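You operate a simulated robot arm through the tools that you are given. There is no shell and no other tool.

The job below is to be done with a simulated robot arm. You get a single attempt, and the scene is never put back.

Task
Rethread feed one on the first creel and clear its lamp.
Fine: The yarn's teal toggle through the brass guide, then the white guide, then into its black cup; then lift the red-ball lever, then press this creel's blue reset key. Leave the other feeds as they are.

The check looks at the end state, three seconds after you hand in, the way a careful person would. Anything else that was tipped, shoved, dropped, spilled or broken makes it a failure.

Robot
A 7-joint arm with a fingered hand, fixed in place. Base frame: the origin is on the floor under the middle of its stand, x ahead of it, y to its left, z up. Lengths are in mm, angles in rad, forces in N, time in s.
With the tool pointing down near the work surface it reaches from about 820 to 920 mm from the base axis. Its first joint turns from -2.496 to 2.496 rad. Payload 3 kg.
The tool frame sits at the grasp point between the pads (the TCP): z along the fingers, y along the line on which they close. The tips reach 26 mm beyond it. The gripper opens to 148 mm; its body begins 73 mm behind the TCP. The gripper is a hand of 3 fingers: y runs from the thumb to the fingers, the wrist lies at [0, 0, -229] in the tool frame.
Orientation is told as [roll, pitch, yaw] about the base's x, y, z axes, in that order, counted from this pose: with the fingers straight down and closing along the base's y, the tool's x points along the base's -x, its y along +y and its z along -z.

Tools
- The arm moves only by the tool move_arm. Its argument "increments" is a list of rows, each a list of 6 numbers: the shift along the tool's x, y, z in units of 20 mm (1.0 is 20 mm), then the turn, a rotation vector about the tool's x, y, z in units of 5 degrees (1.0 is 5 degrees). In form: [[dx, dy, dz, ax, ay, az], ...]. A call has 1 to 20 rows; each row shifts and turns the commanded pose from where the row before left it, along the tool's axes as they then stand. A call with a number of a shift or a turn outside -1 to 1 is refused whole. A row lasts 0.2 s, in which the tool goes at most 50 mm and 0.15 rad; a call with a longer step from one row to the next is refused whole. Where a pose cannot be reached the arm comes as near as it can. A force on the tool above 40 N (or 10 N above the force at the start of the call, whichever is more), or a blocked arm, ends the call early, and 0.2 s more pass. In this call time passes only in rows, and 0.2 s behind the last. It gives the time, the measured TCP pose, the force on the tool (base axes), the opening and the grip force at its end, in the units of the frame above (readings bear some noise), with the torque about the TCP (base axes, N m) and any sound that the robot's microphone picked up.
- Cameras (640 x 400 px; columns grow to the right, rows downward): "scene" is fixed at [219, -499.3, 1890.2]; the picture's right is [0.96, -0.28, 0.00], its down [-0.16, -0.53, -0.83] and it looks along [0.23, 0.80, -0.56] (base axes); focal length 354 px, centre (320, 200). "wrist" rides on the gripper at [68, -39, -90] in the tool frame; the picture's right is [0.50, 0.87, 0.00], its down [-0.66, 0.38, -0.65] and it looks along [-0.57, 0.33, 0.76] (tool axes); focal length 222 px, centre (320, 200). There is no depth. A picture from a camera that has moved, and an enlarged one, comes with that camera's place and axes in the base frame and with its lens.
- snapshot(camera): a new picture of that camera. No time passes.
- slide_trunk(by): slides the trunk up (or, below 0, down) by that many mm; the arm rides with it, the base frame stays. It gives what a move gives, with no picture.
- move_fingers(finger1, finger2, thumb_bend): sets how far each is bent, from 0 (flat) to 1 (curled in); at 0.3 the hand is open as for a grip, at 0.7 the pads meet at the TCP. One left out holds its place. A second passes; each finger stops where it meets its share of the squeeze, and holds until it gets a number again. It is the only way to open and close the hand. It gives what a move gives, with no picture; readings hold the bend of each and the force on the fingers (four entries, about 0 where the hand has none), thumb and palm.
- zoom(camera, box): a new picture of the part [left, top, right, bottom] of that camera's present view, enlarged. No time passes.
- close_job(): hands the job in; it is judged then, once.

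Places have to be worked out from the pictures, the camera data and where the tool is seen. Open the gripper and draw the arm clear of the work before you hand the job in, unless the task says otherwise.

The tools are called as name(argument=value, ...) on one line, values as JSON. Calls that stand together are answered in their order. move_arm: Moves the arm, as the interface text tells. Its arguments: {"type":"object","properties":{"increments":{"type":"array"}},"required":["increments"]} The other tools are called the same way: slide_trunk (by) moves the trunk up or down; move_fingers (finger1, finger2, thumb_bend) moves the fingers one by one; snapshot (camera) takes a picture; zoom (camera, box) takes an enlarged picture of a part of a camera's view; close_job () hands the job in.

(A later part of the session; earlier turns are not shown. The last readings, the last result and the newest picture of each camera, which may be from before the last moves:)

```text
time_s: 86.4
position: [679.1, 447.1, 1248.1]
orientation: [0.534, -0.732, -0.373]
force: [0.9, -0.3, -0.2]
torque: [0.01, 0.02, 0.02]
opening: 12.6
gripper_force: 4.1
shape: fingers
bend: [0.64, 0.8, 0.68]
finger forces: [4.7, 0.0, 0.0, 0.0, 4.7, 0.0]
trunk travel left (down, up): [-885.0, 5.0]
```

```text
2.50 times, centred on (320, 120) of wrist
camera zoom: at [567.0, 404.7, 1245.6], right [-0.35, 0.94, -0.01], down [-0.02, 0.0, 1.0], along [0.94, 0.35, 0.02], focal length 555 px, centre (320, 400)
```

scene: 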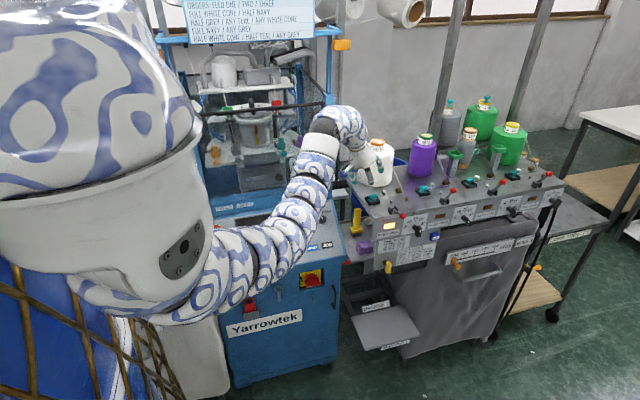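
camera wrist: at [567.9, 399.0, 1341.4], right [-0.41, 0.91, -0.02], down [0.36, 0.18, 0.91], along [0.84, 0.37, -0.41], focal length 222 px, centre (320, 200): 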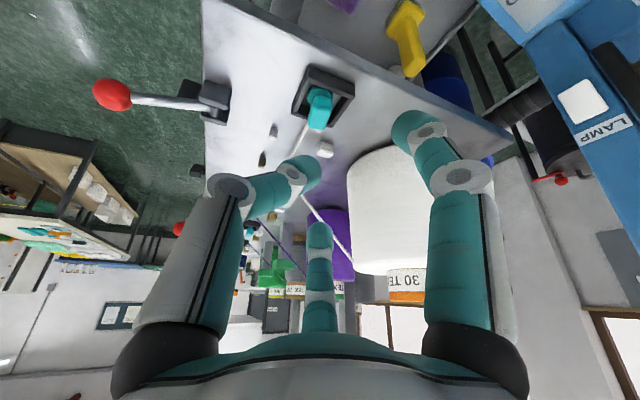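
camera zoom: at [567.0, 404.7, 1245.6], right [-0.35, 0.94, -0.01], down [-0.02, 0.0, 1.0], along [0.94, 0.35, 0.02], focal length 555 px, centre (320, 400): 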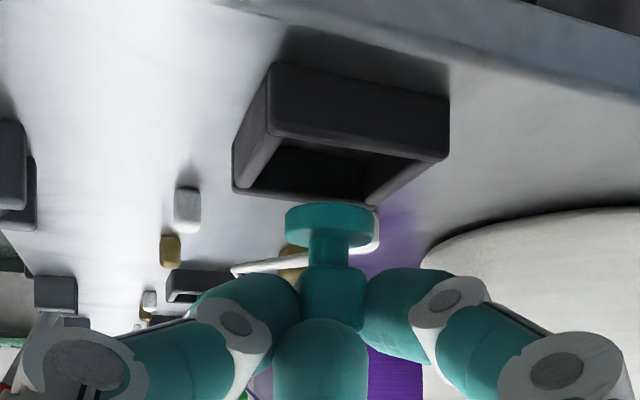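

Very informative: with the toggle lifted, the strand runs in a straight line from the brass guide to the toggle, passing over the white block. So the white guide has not captured it. Let me look closely at how feed two's strand passes its white guide.

zoom(camera="scene", box=[424, 178, 452, 196])

zoom(camera="scene", box=[468, 171, 496, 189])

zoom(camera="scene", box=[374, 184, 402, 202])

```text
16.00 times, centred on (438, 187) of scene
camera zoom: at [219.0, -499.3, 1890.2], right [0.96, -0.28, 0.0], down [-0.16, -0.53, -0.83], along [0.23, 0.8, -0.56], focal length 5666 px, centre (-1568, 408)
```

zoom: 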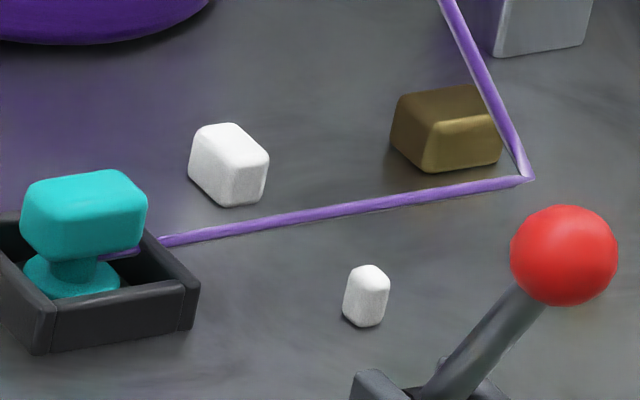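

```text
16.00 times, centred on (482, 180) of scene
camera zoom: at [219.0, -499.3, 1890.2], right [0.96, -0.28, 0.0], down [-0.16, -0.53, -0.83], along [0.23, 0.8, -0.56], focal length 5666 px, centre (-2272, 520)
```

zoom: 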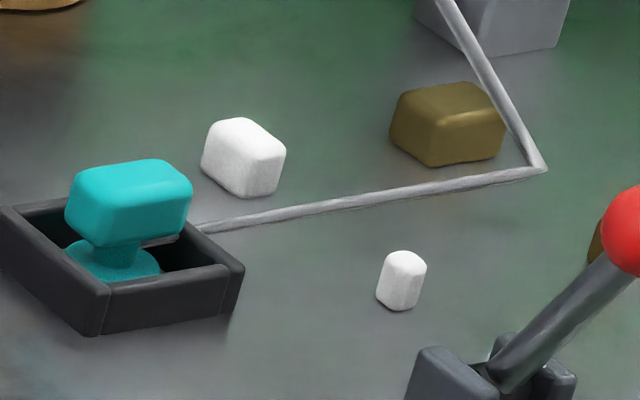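

```text
16.00 times, centred on (388, 193) of scene
camera zoom: at [219.0, -499.3, 1890.2], right [0.96, -0.28, 0.0], down [-0.16, -0.53, -0.83], along [0.23, 0.8, -0.56], focal length 5666 px, centre (-768, 312)
```

zoom: 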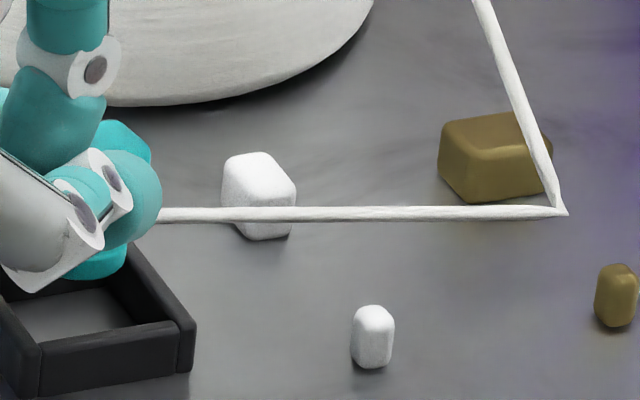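

Feed two's strand is straight there too, so only the height tells. Ours is pinned at the brass guide but not at the white one, so the white guide must be re-passed lower and slower. No snap on lifting, and the foot now hangs 43 mm below the TCP, 13 mm under the fingertips, so I can go lower. I'll raise high, go back over to the +X side of the white guide, and keep well above it.

move_arm(increments=[[-0.553, 0.319, -0.536, 0, 0, 0], [-0.553, 0.319, -0.536, 0, 0, 0], [-0.553, 0.319, -0.536, 0, 0, 0], [-0.638, 0.006, 0.662, 0, 0, 0], [-0.638, 0.006, 0.662, 0, 0, 0], [-0.638, 0.006, 0.662, 0, 0, 0], [-0.638, 0.006, 0.662, 0, 0, 0], [-0.638, 0.006, 0.662, 0, 0, 0]])

zoom(camera="scene", box=[355, 140, 435, 213])

zoom(camera="wrist", box=[210, 0, 430, 200])

```text
time_s: 88.2
position: [770.9, 446.5, 1298.6]
orientation: [0.532, -0.73, -0.374]
force: [-0.1, 0.5, 0.2]
torque: [-0.01, -0.01, -0.01]
opening: 13.1
gripper_force: 4.8
shape: fingers
bend: [0.65, 0.8, 0.68]
finger forces: [4.8, 0.0, 0.0, 0.1, 4.7, 0.0]
trunk travel left (down, up): [-885.0, 5.0]
```

```text
5.48 times, centred on (395, 176) of scene
camera zoom: at [219.0, -499.3, 1890.2], right [0.96, -0.28, 0.0], down [-0.16, -0.53, -0.83], along [0.23, 0.8, -0.56], focal length 1940 px, centre (-91, 329)
```

zoom: 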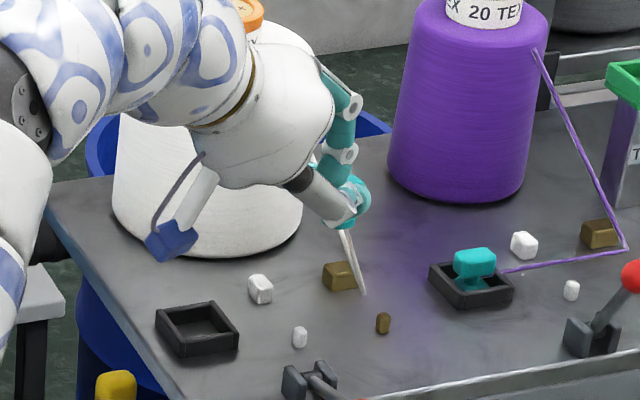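

```text
2.00 times, centred on (320, 100) of wrist
camera zoom: at [659.8, 404.6, 1295.9], right [-0.35, 0.94, -0.01], down [-0.02, 0.0, 1.0], along [0.94, 0.35, 0.02], focal length 444 px, centre (320, 400)
```

zoom: 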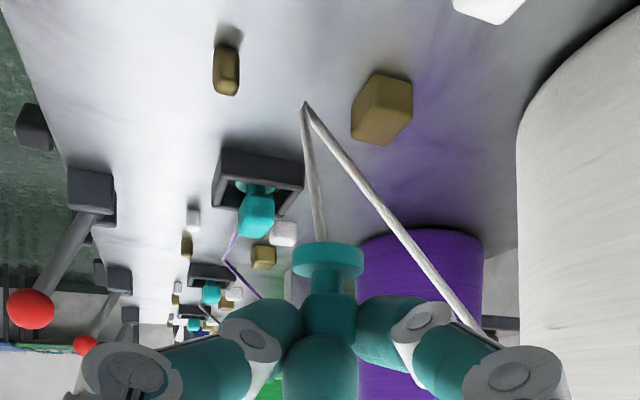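

Clear now: the strand is pinned at the brass guide, then goes straight up to the toggle, so brass is done and white isn't. The toggle is over the gap between the two guides. I'll descend here until the foot is only a few millimetres above the deck.

move_arm(increments=[[0.581, -0.335, 0.563, 0, 0, 0], [0.581, -0.335, 0.563, 0, 0, 0], [0.581, -0.335, 0.563, 0, 0, 0], [0.5, -0.288, 0.485, 0, 0, 0]])

zoom(camera="wrist", box=[210, 20, 430, 200])

zoom(camera="scene", box=[365, 165, 425, 213])

```text
time_s: 89.2
position: [773.6, 446.6, 1230.1]
orientation: [0.535, -0.731, -0.374]
force: [1.2, 0.4, -0.3]
torque: [-0.03, 0.0, -0.01]
opening: 12.9
gripper_force: 4.7
shape: fingers
bend: [0.65, 0.8, 0.68]
finger forces: [4.7, 0.0, 0.1, 0.0, 4.7, 0.0]
trunk travel left (down, up): [-885.0, 5.0]
```

```text
2.22 times, centred on (320, 110) of wrist
camera zoom: at [660.1, 405.6, 1228.4], right [-0.35, 0.94, 0.0], down [-0.02, 0.0, 1.0], along [0.94, 0.35, 0.02], focal length 494 px, centre (320, 400)
```

zoom: 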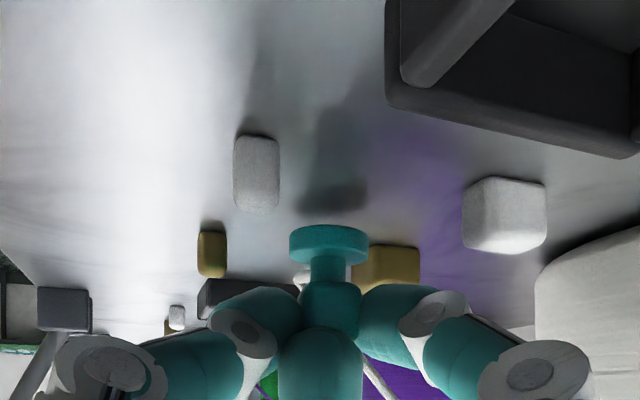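

```text
8.33 times, centred on (395, 189) of scene
camera zoom: at [219.0, -499.3, 1890.2], right [0.96, -0.28, 0.0], down [-0.16, -0.53, -0.83], along [0.23, 0.8, -0.56], focal length 2951 px, centre (-305, 292)
```

zoom: 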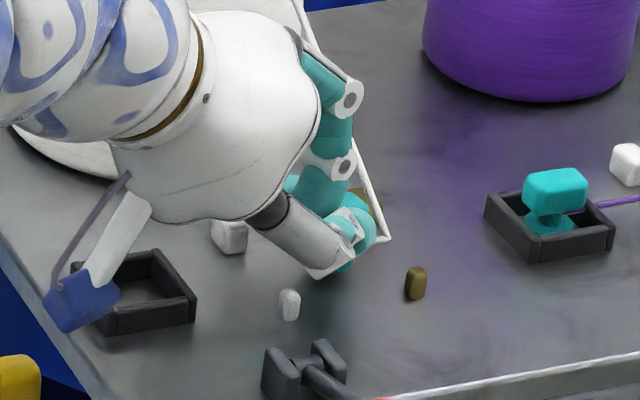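

The foot is 6 mm above the deck at (785, 454), and the white gap spans y≈430–478 at x≈752. I'll drop 3 mm more and go through the white guide slowly, 3 mm per step.

move_arm(increments=[[0.1, -0.057, 0.096, 0, 0, 0], [0.104, 0, -0.108, 0, 0, 0], [0.104, 0, -0.108, 0, 0, 0], [0.104, 0, -0.108, 0, 0, 0], [0.104, 0, -0.108, 0, 0, 0], [0.104, 0, -0.108, 0, 0, 0], [0.104, 0, -0.108, 0, 0, 0], [0.104, 0, -0.108, 0, 0, 0], [0.104, 0, -0.108, 0, 0, 0], [0.104, 0, -0.108, 0, 0, 0], [0.104, 0, -0.108, 0, 0, 0]])

zoom(camera="wrist", box=[210, 20, 430, 200])

zoom(camera="scene", box=[365, 165, 425, 213])

```text
time_s: 91.6
position: [740.1, 446.4, 1228.5]
orientation: [0.533, -0.731, -0.374]
force: [0.6, 0.0, 0.7]
torque: [0.0, -0.01, -0.04]
opening: 13.1
gripper_force: 4.3
shape: fingers
bend: [0.65, 0.8, 0.68]
finger forces: [4.8, 0.0, 0.0, 0.0, 4.7, 0.0]
trunk travel left (down, up): [-885.0, 5.0]
```

```text
2.22 times, centred on (320, 110) of wrist
camera zoom: at [628.8, 404.5, 1226.4], right [-0.35, 0.94, -0.01], down [-0.02, 0.0, 1.0], along [0.94, 0.35, 0.02], focal length 494 px, centre (320, 400)
```

zoom: 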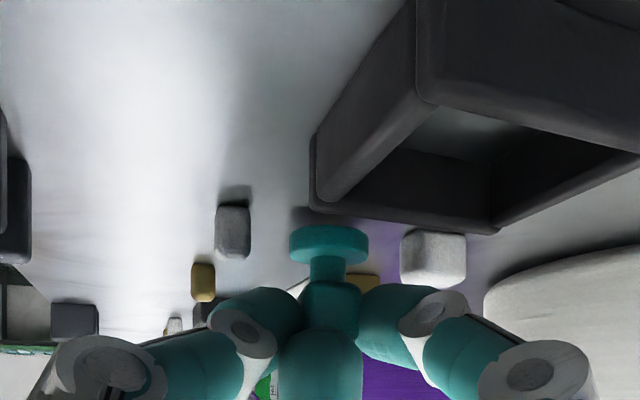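

```text
8.33 times, centred on (395, 189) of scene
camera zoom: at [219.0, -499.3, 1890.2], right [0.96, -0.28, 0.0], down [-0.16, -0.53, -0.83], along [0.23, 0.8, -0.56], focal length 2951 px, centre (-305, 292)
```

zoom: 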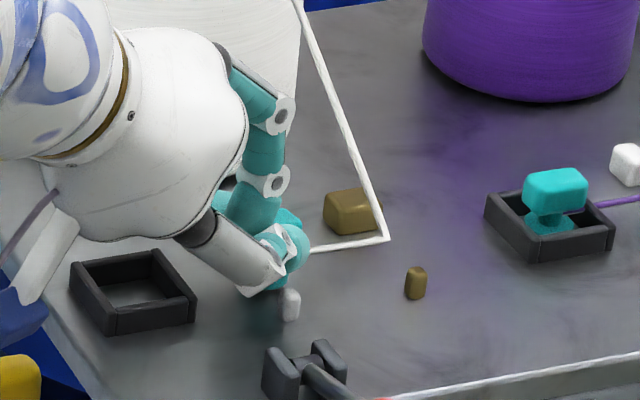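

The toggle is exactly in the white guide's plane, centred at y≈453 with the foot about 4 mm above the deck. I'll continue slowly through to the other side.

move_arm(increments=[[0, 0, 0, 0, 0, 0], [0.07, 0, -0.072, 0, 0, 0], [0.07, 0, -0.072, 0, 0, 0], [0.07, 0, -0.072, 0, 0, 0], [0.104, 0, -0.108, 0, 0, 0], [0.104, 0, -0.108, 0, 0, 0], [0.104, 0, -0.108, 0, 0, 0], [0.104, 0, -0.108, 0, 0, 0], [0.104, 0, -0.108, 0, 0, 0]])

zoom(camera="wrist", box=[210, 20, 430, 200])

zoom(camera="scene", box=[365, 165, 425, 213])

```text
time_s: 93.6
position: [719.6, 446.1, 1227.2]
orientation: [0.533, -0.732, -0.373]
force: [-0.5, 0.7, -0.3]
torque: [0.0, 0.02, 0.04]
opening: 13.0
gripper_force: 4.9
shape: fingers
bend: [0.65, 0.8, 0.68]
finger forces: [4.6, 0.1, 0.0, 0.1, 4.6, 0.1]
trunk travel left (down, up): [-885.0, 5.0]
```

```text
2.22 times, centred on (320, 110) of wrist
camera zoom: at [607.7, 405.2, 1225.3], right [-0.35, 0.94, -0.01], down [-0.02, 0.0, 1.0], along [0.94, 0.35, 0.02], focal length 494 px, centre (320, 400)
```

zoom: 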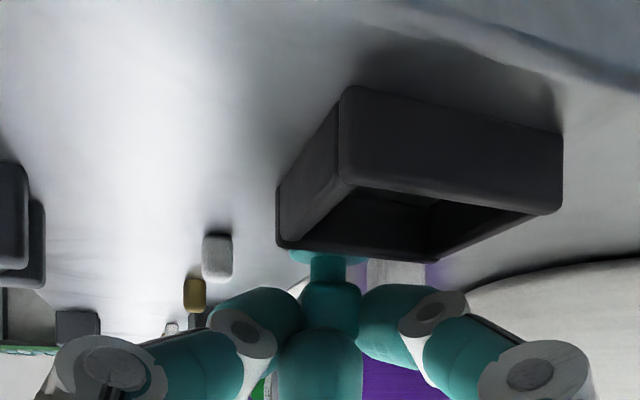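

```text
8.33 times, centred on (395, 189) of scene
camera zoom: at [219.0, -499.3, 1890.2], right [0.96, -0.28, 0.0], down [-0.16, -0.53, -0.83], along [0.23, 0.8, -0.56], focal length 2951 px, centre (-305, 292)
```

zoom: 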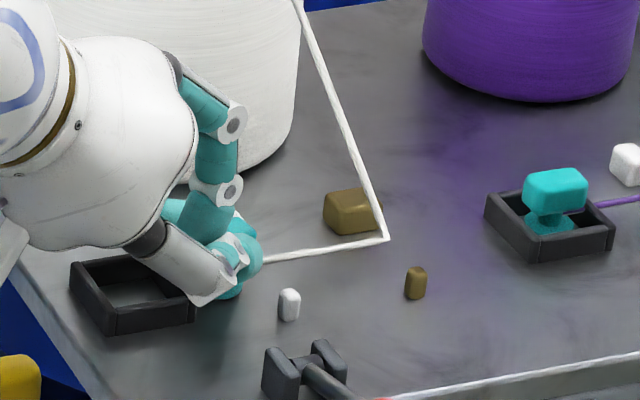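

The toggle is past the white guide at x≈732. I'll lift it 45 mm here to check whether the strand now stays pinned at the white guide.

move_arm(increments=[[-0.3, 0.17, -0.29, 0, 0, 0], [-0.4, 0.23, -0.386, 0, 0, 0], [-0.4, 0.23, -0.386, 0, 0, 0], [-0.4, 0.23, -0.386, 0, 0, 0]])

zoom(camera="wrist", box=[210, 0, 430, 180])

zoom(camera="scene", box=[365, 165, 425, 213])

```text
time_s: 94.6
position: [718.1, 446.8, 1274.0]
orientation: [0.533, -0.73, -0.372]
force: [-0.5, -0.6, -0.6]
torque: [0.04, 0.01, 0.0]
opening: 13.2
gripper_force: 4.9
shape: fingers
bend: [0.65, 0.8, 0.68]
finger forces: [4.7, 0.1, 0.0, 0.0, 4.7, 0.1]
trunk travel left (down, up): [-885.0, 5.0]
```

```text
2.22 times, centred on (320, 90) of wrist
camera zoom: at [606.8, 405.6, 1270.5], right [-0.35, 0.94, -0.01], down [-0.02, 0.0, 1.0], along [0.94, 0.35, 0.02], focal length 494 px, centre (320, 444)
```

zoom: 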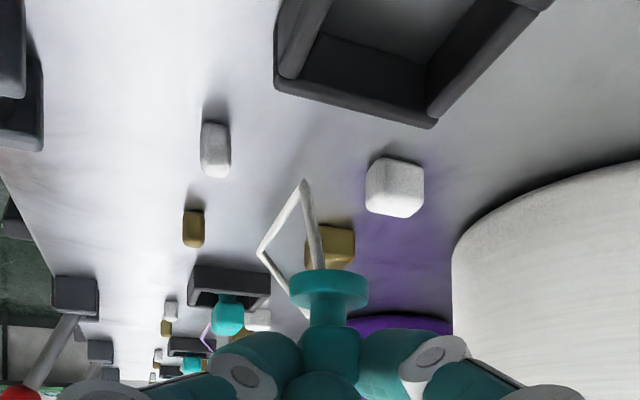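

```text
8.33 times, centred on (395, 189) of scene
camera zoom: at [219.0, -499.3, 1890.2], right [0.96, -0.28, 0.0], down [-0.16, -0.53, -0.83], along [0.23, 0.8, -0.56], focal length 2951 px, centre (-305, 292)
```

zoom: 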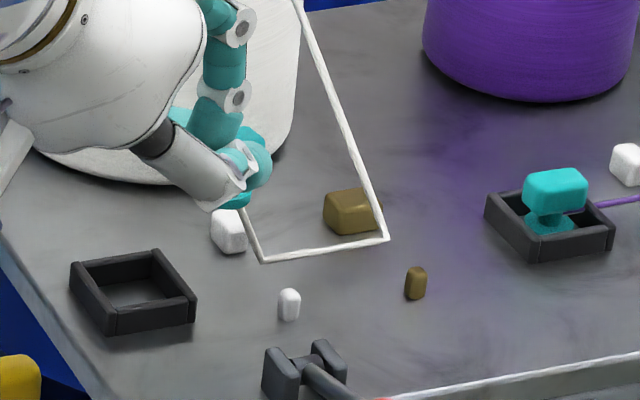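

Now the strand is pinned at both guides: brass, then white, then up to the toggle. I'll carry it over the cup and lower partway to check centring.

move_arm(increments=[[0.46, -0.028, -0.497, 0, 0, 0], [0.46, -0.028, -0.497, 0, 0, 0], [0.46, -0.028, -0.497, 0, 0, 0], [0.39, -0.222, 0.374, 0, 0, 0], [0.39, -0.222, 0.374, 0, 0, 0], [0.39, -0.222, 0.374, 0, 0, 0]])

zoom(camera="wrist", box=[220, 20, 420, 200])

zoom(camera="scene", box=[350, 170, 410, 213])

```text
time_s: 96.0
position: [677.6, 442.9, 1237.0]
orientation: [0.534, -0.731, -0.374]
force: [-0.5, -0.5, -0.6]
torque: [0.02, 0.01, -0.01]
opening: 13.0
gripper_force: 4.8
shape: fingers
bend: [0.65, 0.8, 0.68]
finger forces: [4.7, 0.0, 0.0, 0.0, 4.7, 0.1]
trunk travel left (down, up): [-885.0, 5.0]
```

```text
2.22 times, centred on (320, 110) of wrist
camera zoom: at [566.8, 401.8, 1236.0], right [-0.35, 0.94, -0.01], down [-0.02, 0.0, 1.0], along [0.94, 0.35, 0.02], focal length 494 px, centre (320, 400)
```

zoom: 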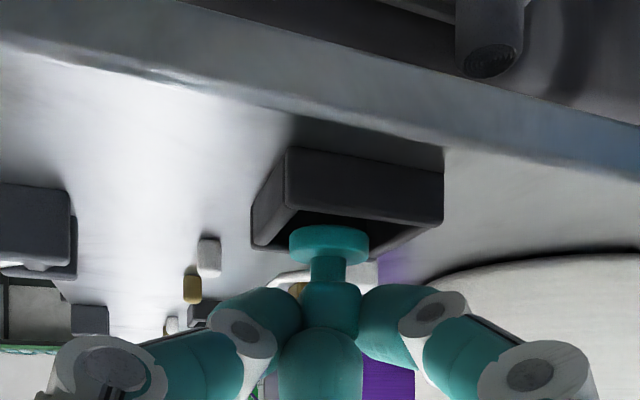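

```text
9.30 times, centred on (380, 192) of scene
camera zoom: at [219.0, -499.3, 1890.2], right [0.96, -0.28, 0.0], down [-0.16, -0.53, -0.83], along [0.23, 0.8, -0.56], focal length 3294 px, centre (-238, 279)
```

zoom: 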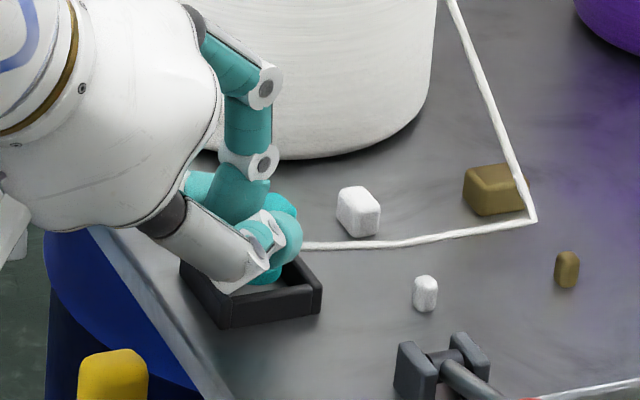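

The kink at the white guide is visible. The toggle is about 3 mm toward −Y of the cup's centre, so I'll correct that and lower 9 mm to bring the foot almost to the cup floor.

move_arm(increments=[[0.038, 0.13, 0.037, 0, 0, 0], [0.1, -0.057, 0.096, 0, 0, 0], [0.1, -0.057, 0.096, 0, 0, 0], [0.1, -0.057, 0.096, 0, 0, 0]])

zoom(camera="wrist", box=[220, 20, 420, 200])

zoom(camera="scene", box=[350, 170, 410, 213])

```text
time_s: 97.0
position: [678.6, 448.0, 1229.3]
orientation: [0.532, -0.733, -0.373]
force: [0.1, -0.3, 0.2]
torque: [-0.01, 0.02, 0.03]
opening: 12.9
gripper_force: 4.6
shape: fingers
bend: [0.65, 0.8, 0.68]
finger forces: [4.8, 0.0, 0.1, 0.0, 4.6, 0.0]
trunk travel left (down, up): [-885.0, 5.0]
```

```text
2.22 times, centred on (320, 110) of wrist
camera zoom: at [566.5, 405.9, 1226.5], right [-0.35, 0.94, -0.01], down [-0.02, 0.0, 1.0], along [0.94, 0.35, 0.02], focal length 494 px, centre (320, 400)
```

zoom: 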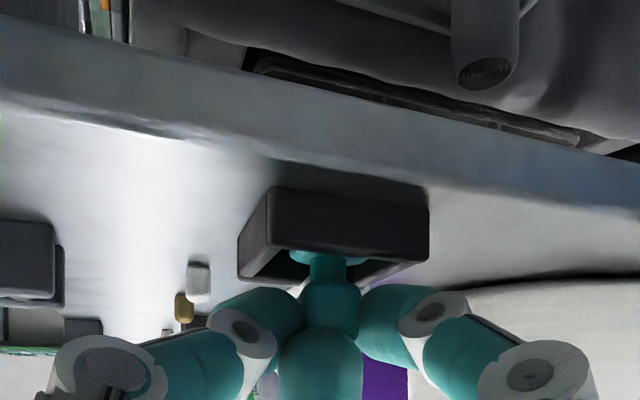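

```text
9.30 times, centred on (380, 192) of scene
camera zoom: at [219.0, -499.3, 1890.2], right [0.96, -0.28, 0.0], down [-0.16, -0.53, -0.83], along [0.23, 0.8, -0.56], focal length 3294 px, centre (-238, 279)
```

zoom: 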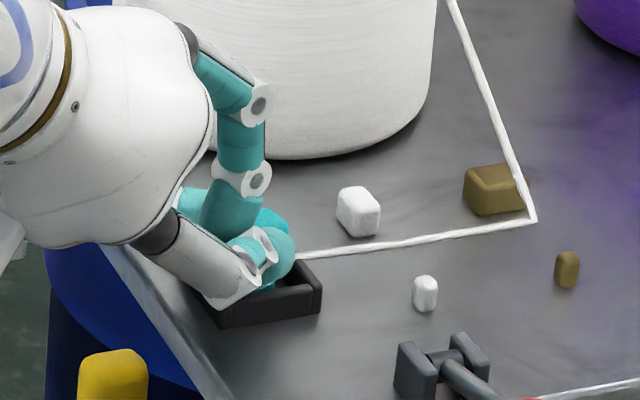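

The foot is in the cup, centred within about 1.5 mm, and the strand looks right. I'll release with the same small opening as before.

move_fingers(finger1=0.612, finger2=0.62, thumb_bend=0.632)

zoom(camera="wrist", box=[220, 20, 420, 200])

zoom(camera="scene", box=[350, 170, 410, 213])

```text
time_s: 98.0
position: [678.2, 447.7, 1228.6]
orientation: [0.532, -0.73, -0.375]
force: [0.2, 0.5, 0.8]
torque: [-0.03, -0.03, -0.01]
opening: 23.0
gripper_force: 0.1
shape: fingers
bend: [0.61, 0.62, 0.63]
finger forces: [0.0, 0.1, 0.1, 0.0, 0.1, 0.0]
trunk travel left (down, up): [-885.0, 5.0]
```

```text
2.22 times, centred on (320, 110) of wrist
camera zoom: at [566.5, 405.9, 1226.6], right [-0.35, 0.94, -0.01], down [-0.02, 0.0, 1.0], along [0.94, 0.35, 0.02], focal length 494 px, centre (320, 400)
```

zoom: 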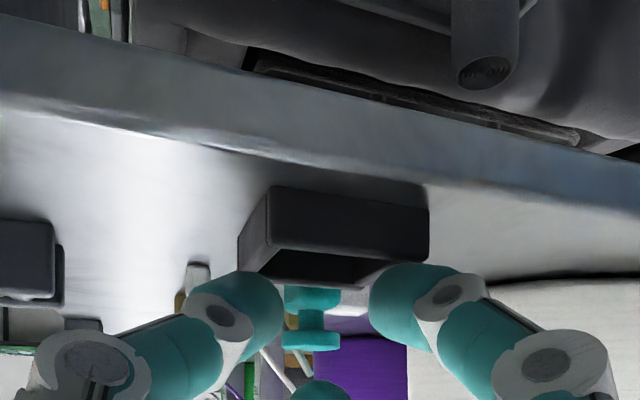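

```text
9.30 times, centred on (380, 192) of scene
camera zoom: at [219.0, -499.3, 1890.2], right [0.96, -0.28, 0.0], down [-0.16, -0.53, -0.83], along [0.23, 0.8, -0.56], focal length 3294 px, centre (-238, 279)
```

zoom: 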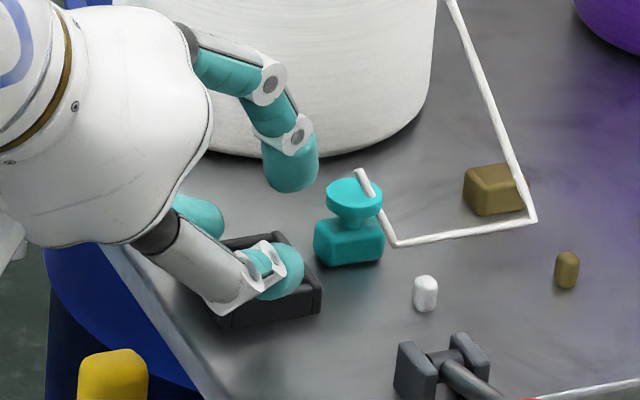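

The toggle slipped out as I opened: finger 2, curled over the head, flicked it, and it now stands upside-down on the deck beside the white block. The strand is still pinned at both guides and nothing else was touched. I'll lift the hand straight up and take a careful look.

move_arm(increments=[[-0.33, 0.19, -0.32, 0, 0, 0], [-0.5, 0.285, -0.48, 0, 0, 0], [-0.66, 0.38, -0.64, 0, 0, 0], [-0.66, 0.38, -0.64, 0, 0, 0]])

zoom(camera="wrist", box=[220, 0, 420, 180])

zoom(camera="scene", box=[365, 178, 410, 213])

```text
time_s: 99.0
position: [678.0, 447.9, 1293.8]
orientation: [0.532, -0.73, -0.372]
force: [-0.4, -0.5, 0.1]
torque: [0.0, 0.02, 0.0]
opening: 22.8
gripper_force: 0.1
shape: fingers
bend: [0.61, 0.62, 0.63]
finger forces: [0.1, 0.0, 0.1, 0.0, 0.0, 0.1]
trunk travel left (down, up): [-885.0, 5.0]
```

```text
2.22 times, centred on (320, 90) of wrist
camera zoom: at [566.7, 406.2, 1291.7], right [-0.35, 0.94, -0.01], down [-0.02, 0.0, 1.0], along [0.94, 0.35, 0.02], focal length 494 px, centre (320, 444)
```

zoom: 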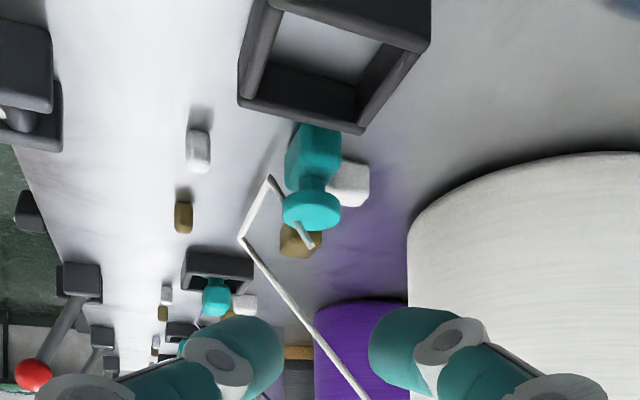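

```text
11.43 times, centred on (388, 196) of scene
camera zoom: at [219.0, -499.3, 1890.2], right [0.96, -0.28, 0.0], down [-0.16, -0.53, -0.83], along [0.23, 0.8, -0.56], focal length 4047 px, centre (-451, 251)
```

zoom: 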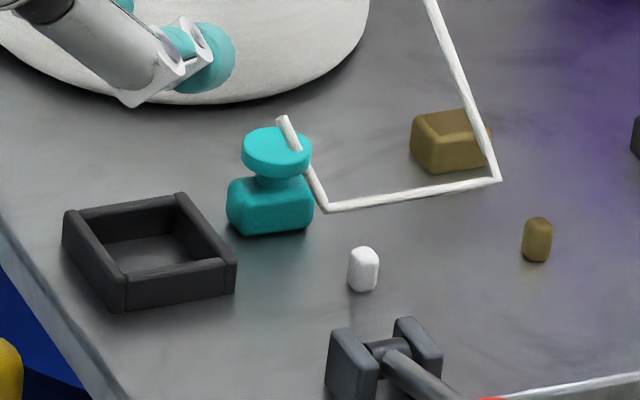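

The toggle stands upside-down at about (738, 466), foot up, with the strand still pinned at both guides. Its foot is a round disc, ideal for three fingers. I'll open slightly and position above it.

move_fingers(finger1=0.57, finger2=0.54, thumb_bend=0.58)

move_arm(increments=[[-0.2, 0.058, 0.632, 0, 0, 0], [-0.2, 0.058, 0.632, 0, 0, 0], [-0.2, 0.058, 0.632, 0, 0, 0], [-0.2, 0.058, 0.632, 0, 0, 0]])

zoom(camera="wrist", box=[220, 20, 420, 200])

zoom(camera="scene", box=[360, 170, 410, 213])

```text
time_s: 100.0
position: [678.4, 448.2, 1294.6]
orientation: [0.532, -0.731, -0.374]
force: [-0.1, -0.1, -0.5]
torque: [-0.01, 0.03, 0.01]
opening: 40.6
gripper_force: 0.0
shape: fingers
bend: [0.56, 0.54, 0.57]
finger forces: [0.0, 0.1, 0.1, 0.0, 0.1, 0.0]
trunk travel left (down, up): [-885.0, 5.0]
```

```text
time_s: 101.0
position: [726.3, 462.0, 1273.8]
orientation: [0.532, -0.73, -0.374]
force: [-0.7, 0.6, 0.3]
torque: [0.02, 0.03, 0.01]
opening: 40.2
gripper_force: 0.2
shape: fingers
bend: [0.56, 0.54, 0.57]
finger forces: [0.0, 0.0, 0.0, 0.0, 0.0, 0.1]
trunk travel left (down, up): [-885.0, 5.0]
```

```text
2.22 times, centred on (320, 110) of wrist
camera zoom: at [614.1, 420.0, 1271.9], right [-0.35, 0.94, -0.01], down [-0.02, 0.0, 1.0], along [0.94, 0.35, 0.02], focal length 494 px, centre (320, 400)
```

zoom: 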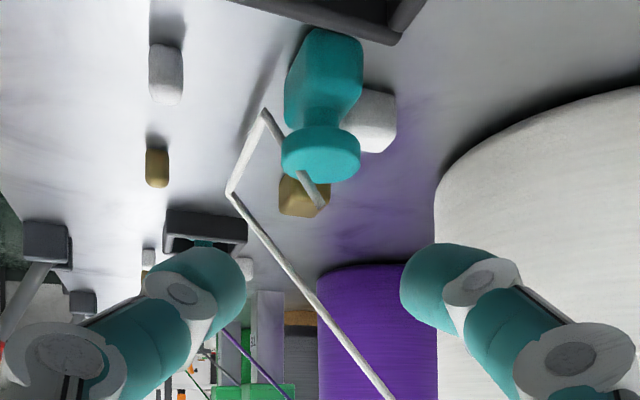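

```text
9.30 times, centred on (385, 192) of scene
camera zoom: at [219.0, -499.3, 1890.2], right [0.96, -0.28, 0.0], down [-0.16, -0.53, -0.83], along [0.23, 0.8, -0.56], focal length 3294 px, centre (-285, 279)
```

zoom: 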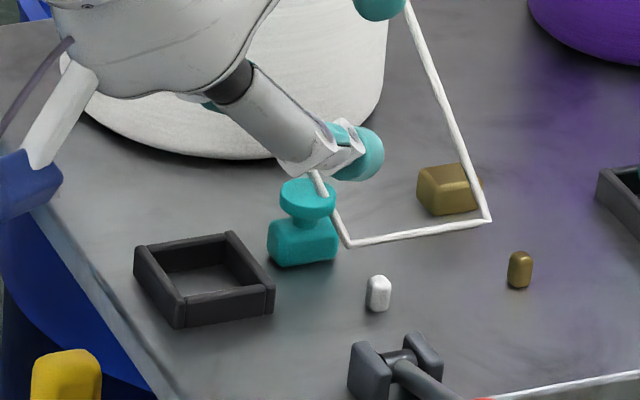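

The disc is centred between thumb and finger 1. I'll come down vertically to grip it, about 44 mm lower.

move_arm(increments=[[0.3655, -0.208, 0.351, 0, 0, 0], [0.3655, -0.208, 0.351, 0, 0, 0], [0.3655, -0.208, 0.351, 0, 0, 0], [0.33, -0.188, 0.317, 0, 0, 0]])

zoom(camera="wrist", box=[220, 40, 420, 220])

zoom(camera="scene", box=[360, 170, 410, 213])

```text
time_s: 102.0
position: [726.3, 460.4, 1230.8]
orientation: [0.533, -0.732, -0.373]
force: [0.4, 0.3, 0.5]
torque: [-0.03, 0.0, 0.03]
opening: 40.6
gripper_force: 0.1
shape: fingers
bend: [0.56, 0.54, 0.57]
finger forces: [0.1, 0.1, 0.2, 0.0, 0.1, 0.0]
trunk travel left (down, up): [-885.0, 5.0]
```

```text
2.22 times, centred on (320, 130) of wrist
camera zoom: at [614.9, 419.0, 1228.4], right [-0.35, 0.94, -0.01], down [-0.02, 0.0, 1.0], along [0.94, 0.35, 0.02], focal length 494 px, centre (320, 356)
```

zoom: 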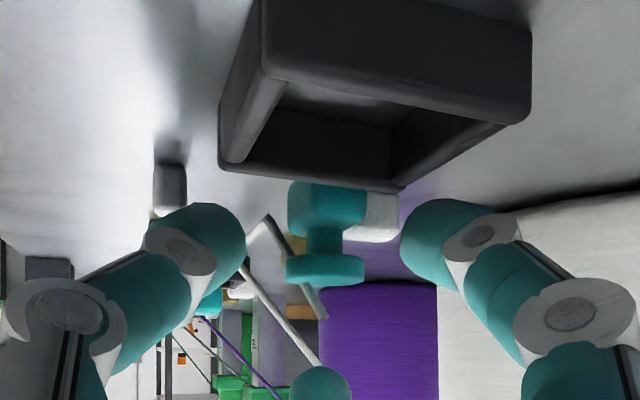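

```text
9.30 times, centred on (385, 192) of scene
camera zoom: at [219.0, -499.3, 1890.2], right [0.96, -0.28, 0.0], down [-0.16, -0.53, -0.83], along [0.23, 0.8, -0.56], focal length 3294 px, centre (-285, 279)
```

zoom: 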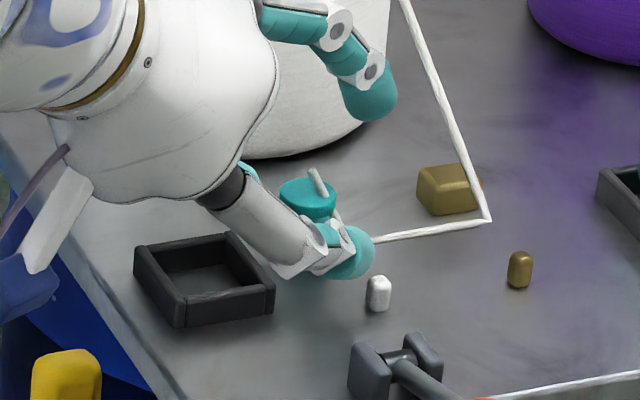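

The disc is at the pinch height. I'll close all three fingers on it.

move_fingers(finger1=0.7, finger2=0.7, thumb_bend=0.7)

zoom(camera="wrist", box=[220, 40, 420, 220])

zoom(camera="scene", box=[360, 170, 410, 213])

```text
time_s: 103.0
position: [725.9, 461.8, 1230.3]
orientation: [0.533, -0.732, -0.374]
force: [-0.2, -1.4, 0.3]
torque: [-0.02, 0.01, -0.04]
opening: 0.2
gripper_force: 0.1
shape: fingers
bend: [0.69, 0.69, 0.7]
finger forces: [0.0, 0.0, 0.0, 0.0, 0.1, 0.1]
trunk travel left (down, up): [-885.0, 5.0]
```

```text
2.22 times, centred on (320, 130) of wrist
camera zoom: at [614.7, 419.3, 1228.7], right [-0.35, 0.94, -0.01], down [-0.02, 0.0, 1.0], along [0.94, 0.35, 0.02], focal length 494 px, centre (320, 356)
```

zoom: 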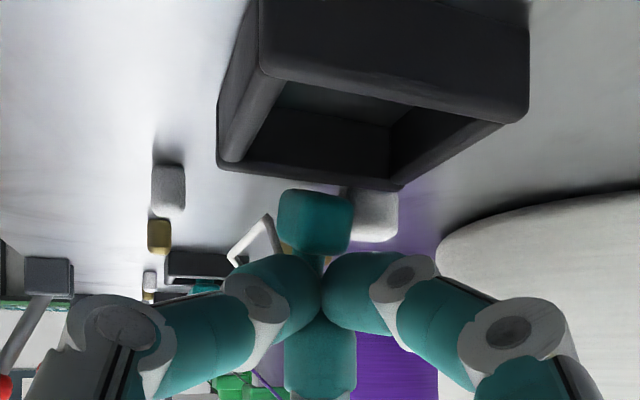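

```text
9.30 times, centred on (385, 192) of scene
camera zoom: at [219.0, -499.3, 1890.2], right [0.96, -0.28, 0.0], down [-0.16, -0.53, -0.83], along [0.23, 0.8, -0.56], focal length 3294 px, centre (-285, 279)
```

zoom: 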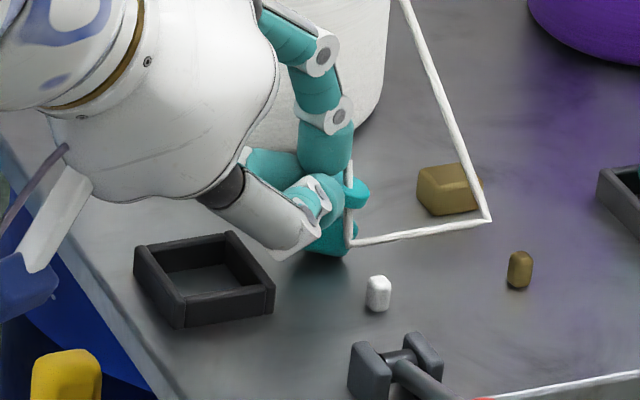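

The disc slipped forward out of the pinch and the toggle is leaning beyond the fingertips. I'll back the hand straight away along its axis before opening, then look.

move_arm(increments=[[0, 0, -0.5, 0, 0, 0], [0, 0, -0.7, 0, 0, 0], [0, 0, -0.9, 0, 0, 0]])

zoom(camera="scene", box=[360, 170, 410, 213])

zoom(camera="wrist", box=[220, 20, 420, 200])

```text
time_s: 103.8
position: [696.3, 449.3, 1257.5]
orientation: [0.533, -0.731, -0.374]
force: [-0.2, 0.5, -0.2]
torque: [0.01, 0.01, -0.02]
opening: 0.3
gripper_force: 0.1
shape: fingers
bend: [0.69, 0.69, 0.7]
finger forces: [0.0, 0.0, 0.0, 0.0, 0.0, 0.0]
trunk travel left (down, up): [-885.0, 5.0]
```

```text
9.30 times, centred on (385, 192) of scene
camera zoom: at [219.0, -499.3, 1890.2], right [0.96, -0.28, 0.0], down [-0.16, -0.53, -0.83], along [0.23, 0.8, -0.56], focal length 3294 px, centre (-285, 279)
```

zoom: 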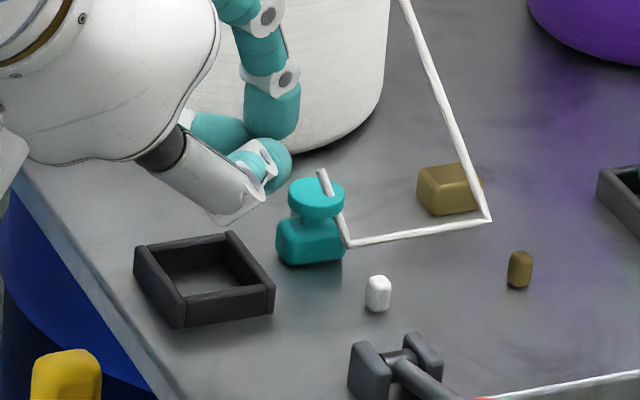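

```text
2.22 times, centred on (320, 110) of wrist
camera zoom: at [584.6, 407.9, 1256.4], right [-0.35, 0.94, -0.01], down [-0.02, 0.0, 1.0], along [0.94, 0.35, 0.02], focal length 494 px, centre (320, 400)
```

zoom: 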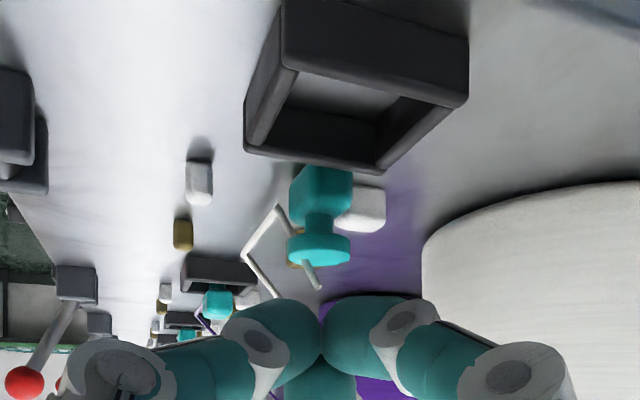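

It rocked back and is standing on its head again, now at about (744, 468). The grip was about 5 mm too far out on the fingertips. I'll rise, reset the finger openings, and line up again for a deeper hold on the disc.

move_arm(increments=[[-0.668, 0.38, -0.64, 0, 0, 0], [-0.5, 0.26, 0.05, 0, 0, 0], [-0.45, 0.26, 0.4, 0, 0, 0], [-0.35, 0.25, 0.72, 0, 0, 0]])

move_fingers(finger1=0.585, finger2=0.54, thumb_bend=0.6)

zoom(camera="wrist", box=[220, 0, 420, 180])

zoom(camera="scene", box=[360, 165, 410, 208])

```text
time_s: 104.8
position: [731.6, 464.0, 1284.6]
orientation: [0.532, -0.731, -0.372]
force: [0.4, 0.0, -0.4]
torque: [-0.01, -0.01, 0.01]
opening: 0.1
gripper_force: 0.0
shape: fingers
bend: [0.69, 0.69, 0.7]
finger forces: [0.1, 0.0, 0.0, 0.0, 0.0, 0.0]
trunk travel left (down, up): [-885.0, 5.0]
```

```text
time_s: 105.8
position: [731.5, 462.7, 1286.0]
orientation: [0.533, -0.731, -0.374]
force: [-0.4, 0.4, 0.6]
torque: [0.02, 0.02, 0.01]
opening: 32.3
gripper_force: 0.0
shape: fingers
bend: [0.58, 0.54, 0.6]
finger forces: [0.0, 0.0, 0.1, 0.1, 0.0, 0.0]
trunk travel left (down, up): [-885.0, 5.0]
```

```text
2.22 times, centred on (320, 90) of wrist
camera zoom: at [619.4, 421.7, 1283.7], right [-0.35, 0.94, -0.01], down [-0.02, 0.0, 1.0], along [0.94, 0.35, 0.02], focal length 494 px, centre (320, 444)
```

zoom: 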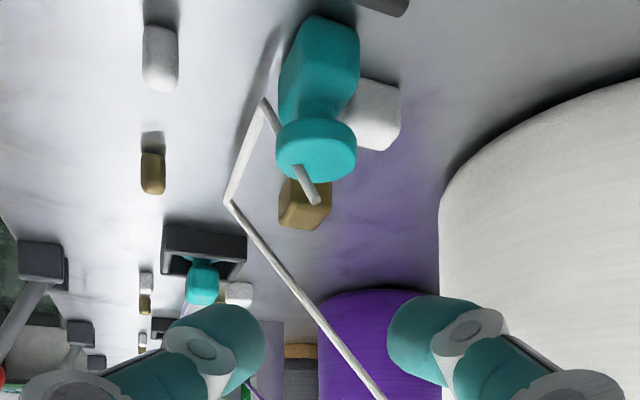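

```text
9.30 times, centred on (385, 186) of scene
camera zoom: at [219.0, -499.3, 1890.2], right [0.96, -0.28, 0.0], down [-0.16, -0.53, -0.83], along [0.23, 0.8, -0.56], focal length 3294 px, centre (-285, 326)
```

zoom: 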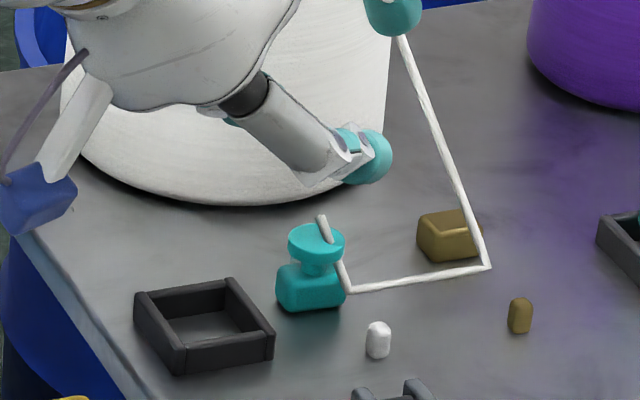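

Disc centre is about (743, 466.5, 1209). I'll shift 2 mm and descend so it sits 19 mm beyond the TCP on the axis.

move_arm(increments=[[0.439, -0.254, 0.391, 0, 0, 0], [0.439, -0.254, 0.391, 0, 0, 0], [0.439, -0.254, 0.391, 0, 0, 0], [0.439, -0.254, 0.391, 0, 0, 0], [0.4, -0.23, 0.356, 0, 0, 0]])

zoom(camera="wrist", box=[220, 40, 420, 220])

zoom(camera="scene", box=[360, 170, 410, 213])

```text
time_s: 107.0
position: [727.6, 461.4, 1222.3]
orientation: [0.531, -0.729, -0.372]
force: [0.7, -0.3, 0.6]
torque: [0.0, 0.01, -0.03]
opening: 32.6
gripper_force: 0.0
shape: fingers
bend: [0.58, 0.54, 0.6]
finger forces: [0.0, 0.1, 0.0, 0.0, 0.0, 0.0]
trunk travel left (down, up): [-885.0, 5.0]
```

```text
2.22 times, centred on (320, 130) of wrist
camera zoom: at [616.0, 419.7, 1220.0], right [-0.35, 0.94, -0.01], down [-0.02, 0.0, 1.0], along [0.94, 0.35, 0.01], focal length 494 px, centre (320, 356)
```

zoom: 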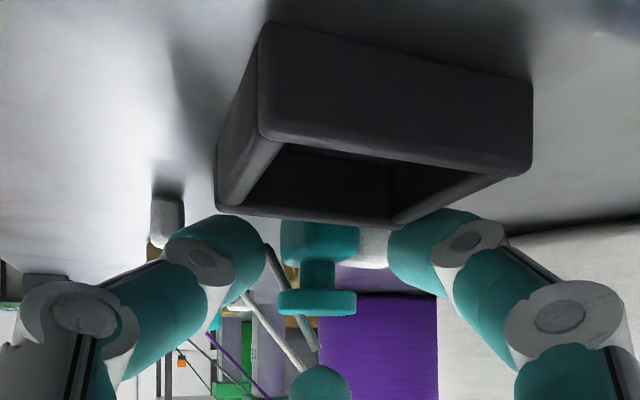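

```text
9.30 times, centred on (385, 192) of scene
camera zoom: at [219.0, -499.3, 1890.2], right [0.96, -0.28, 0.0], down [-0.16, -0.53, -0.83], along [0.23, 0.8, -0.56], focal length 3294 px, centre (-285, 279)
```

zoom: 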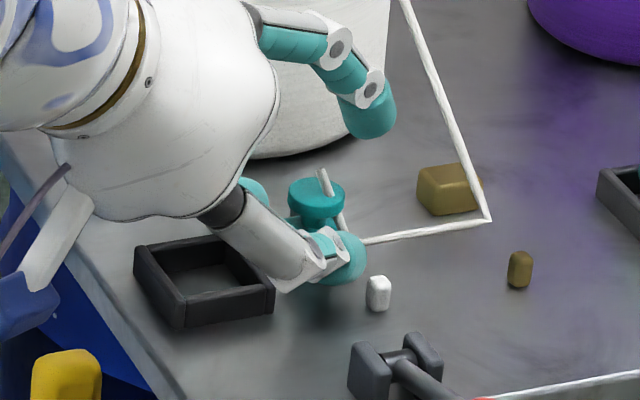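

The disc is on-axis at about 20 mm. I'll bring finger 2 down level with the others first, so all three meet the disc together, and then close.

move_fingers(finger2=0.6)

move_fingers(finger1=0.66, finger2=0.68, thumb_bend=0.66)

zoom(camera="wrist", box=[220, 40, 420, 220])

zoom(camera="scene", box=[360, 170, 410, 213])

```text
time_s: 108.0
position: [726.8, 461.8, 1222.6]
orientation: [0.531, -0.731, -0.374]
force: [-0.2, -0.3, 0.1]
torque: [-0.03, -0.03, 0.03]
opening: 32.1
gripper_force: 0.0
shape: fingers
bend: [0.58, 0.6, 0.6]
finger forces: [0.1, 0.1, 0.0, 0.0, 0.0, 0.0]
trunk travel left (down, up): [-885.0, 5.0]
```

```text
time_s: 109.0
position: [727.6, 461.9, 1222.6]
orientation: [0.531, -0.731, -0.373]
force: [0.3, 0.2, 0.5]
torque: [-0.01, -0.03, -0.01]
opening: 13.2
gripper_force: 0.9
shape: fingers
bend: [0.65, 0.68, 0.66]
finger forces: [0.5, 0.2, 0.0, 0.0, 0.6, 0.1]
trunk travel left (down, up): [-885.0, 5.0]
```

```text
2.22 times, centred on (320, 130) of wrist
camera zoom: at [616.2, 419.9, 1220.9], right [-0.35, 0.94, -0.01], down [-0.02, 0.0, 1.0], along [0.94, 0.35, 0.02], focal length 494 px, centre (320, 356)
```

zoom: 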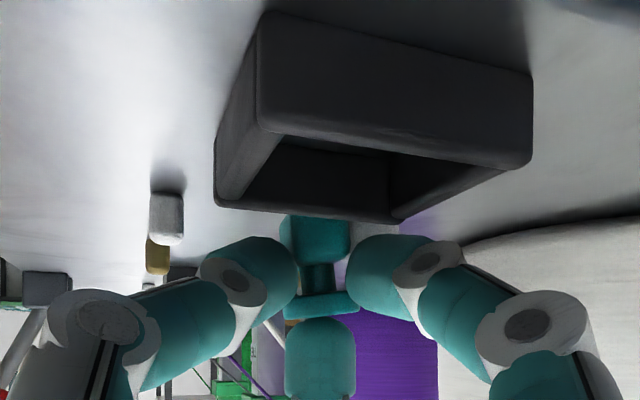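

```text
9.30 times, centred on (385, 192) of scene
camera zoom: at [219.0, -499.3, 1890.2], right [0.96, -0.28, 0.0], down [-0.16, -0.53, -0.83], along [0.23, 0.8, -0.56], focal length 3294 px, centre (-285, 279)
```

zoom: 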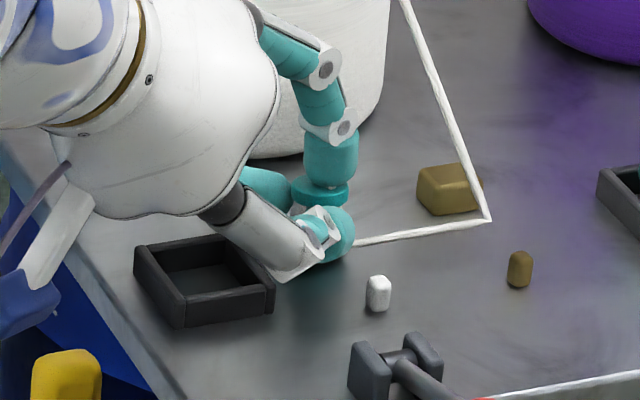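

The thumb and finger 1 are around the stem below the disc, with finger 2 on top of it: a secure hold. I'll firm it up a little.

move_fingers(finger1=0.7, finger2=0.71, thumb_bend=0.7)

zoom(camera="wrist", box=[220, 40, 420, 220])

zoom(camera="scene", box=[360, 170, 410, 213])

```text
time_s: 110.0
position: [727.5, 460.1, 1224.0]
orientation: [0.532, -0.73, -0.374]
force: [0.1, -0.5, 0.4]
torque: [-0.05, -0.02, 0.03]
opening: 10.6
gripper_force: 5.0
shape: fingers
bend: [0.65, 0.68, 0.68]
finger forces: [3.5, 2.4, 0.0, 0.0, 3.9, 0.1]
trunk travel left (down, up): [-885.0, 5.0]
```

```text
2.22 times, centred on (320, 130) of wrist
camera zoom: at [616.2, 419.9, 1220.9], right [-0.35, 0.94, -0.01], down [-0.02, 0.0, 1.0], along [0.94, 0.35, 0.02], focal length 494 px, centre (320, 356)
```

zoom: 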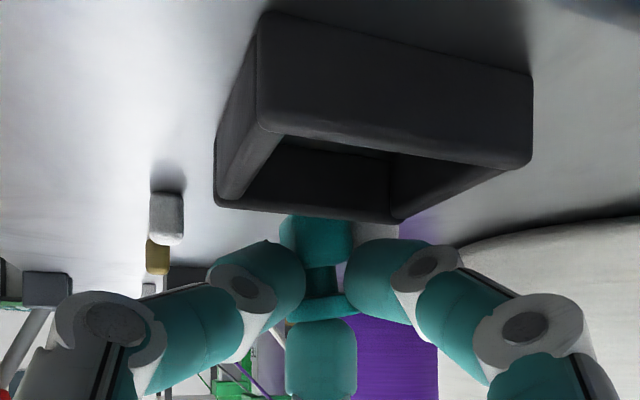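

```text
9.30 times, centred on (385, 192) of scene
camera zoom: at [219.0, -499.3, 1890.2], right [0.96, -0.28, 0.0], down [-0.16, -0.53, -0.83], along [0.23, 0.8, -0.56], focal length 3294 px, centre (-285, 279)
```

zoom: 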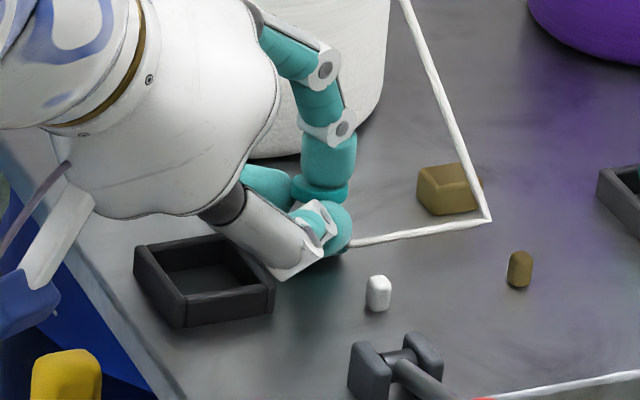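

A firm hold now: 3.5, 2.4 and 3.9 N. Having it in hand, I'll first test whether seating it in the cup this way round satisfies the lever; if not I'll turn it over. I'm lifting it 25 mm and carrying it over the cup.

move_arm(increments=[[-0.2, 0.114, -0.192, 0, 0, 0], [-0.3, 0.17, -0.29, 0, 0, 0], [-0.33, 0.19, -0.32, 0, 0, 0], [0.37, -0.13, -0.508, 0, 0, 0], [0.37, -0.13, -0.508, 0, 0, 0], [0.37, -0.13, -0.508, 0, 0, 0], [0.37, -0.13, -0.508, 0, 0, 0]])

zoom(camera="wrist", box=[220, 20, 420, 200])

zoom(camera="scene", box=[350, 170, 410, 213])

```text
time_s: 111.6
position: [676.8, 448.7, 1250.4]
orientation: [0.533, -0.731, -0.374]
force: [-0.6, 0.9, 0.0]
torque: [-0.04, 0.0, -0.01]
opening: 10.5
gripper_force: 4.4
shape: fingers
bend: [0.66, 0.68, 0.68]
finger forces: [3.5, 2.1, 0.0, 0.0, 4.2, 0.1]
trunk travel left (down, up): [-885.0, 5.0]
```

```text
2.22 times, centred on (320, 110) of wrist
camera zoom: at [565.5, 407.7, 1247.8], right [-0.35, 0.94, -0.01], down [-0.02, 0.0, 1.0], along [0.94, 0.35, 0.02], focal length 494 px, centre (320, 400)
```

zoom: 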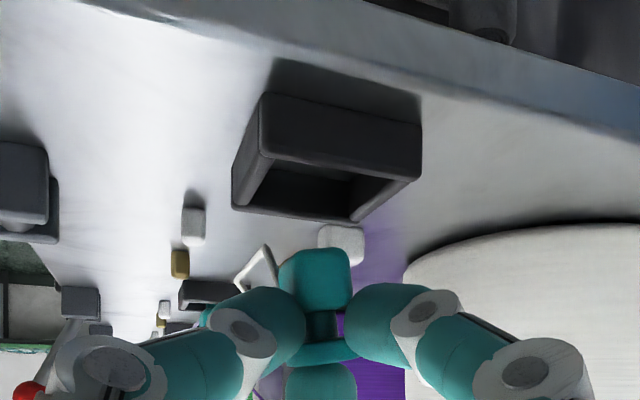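

```text
9.30 times, centred on (380, 192) of scene
camera zoom: at [219.0, -499.3, 1890.2], right [0.96, -0.28, 0.0], down [-0.16, -0.53, -0.83], along [0.23, 0.8, -0.56], focal length 3294 px, centre (-238, 279)
```

zoom: 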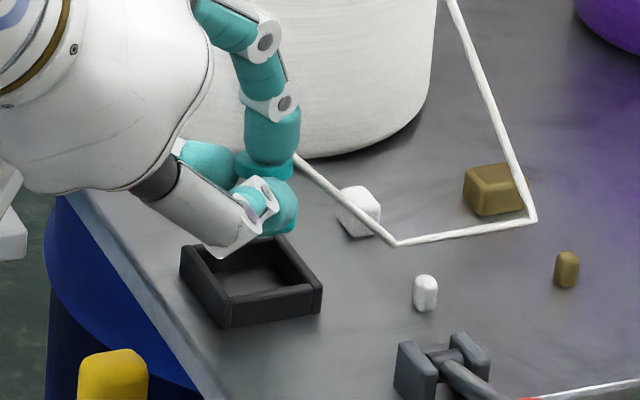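

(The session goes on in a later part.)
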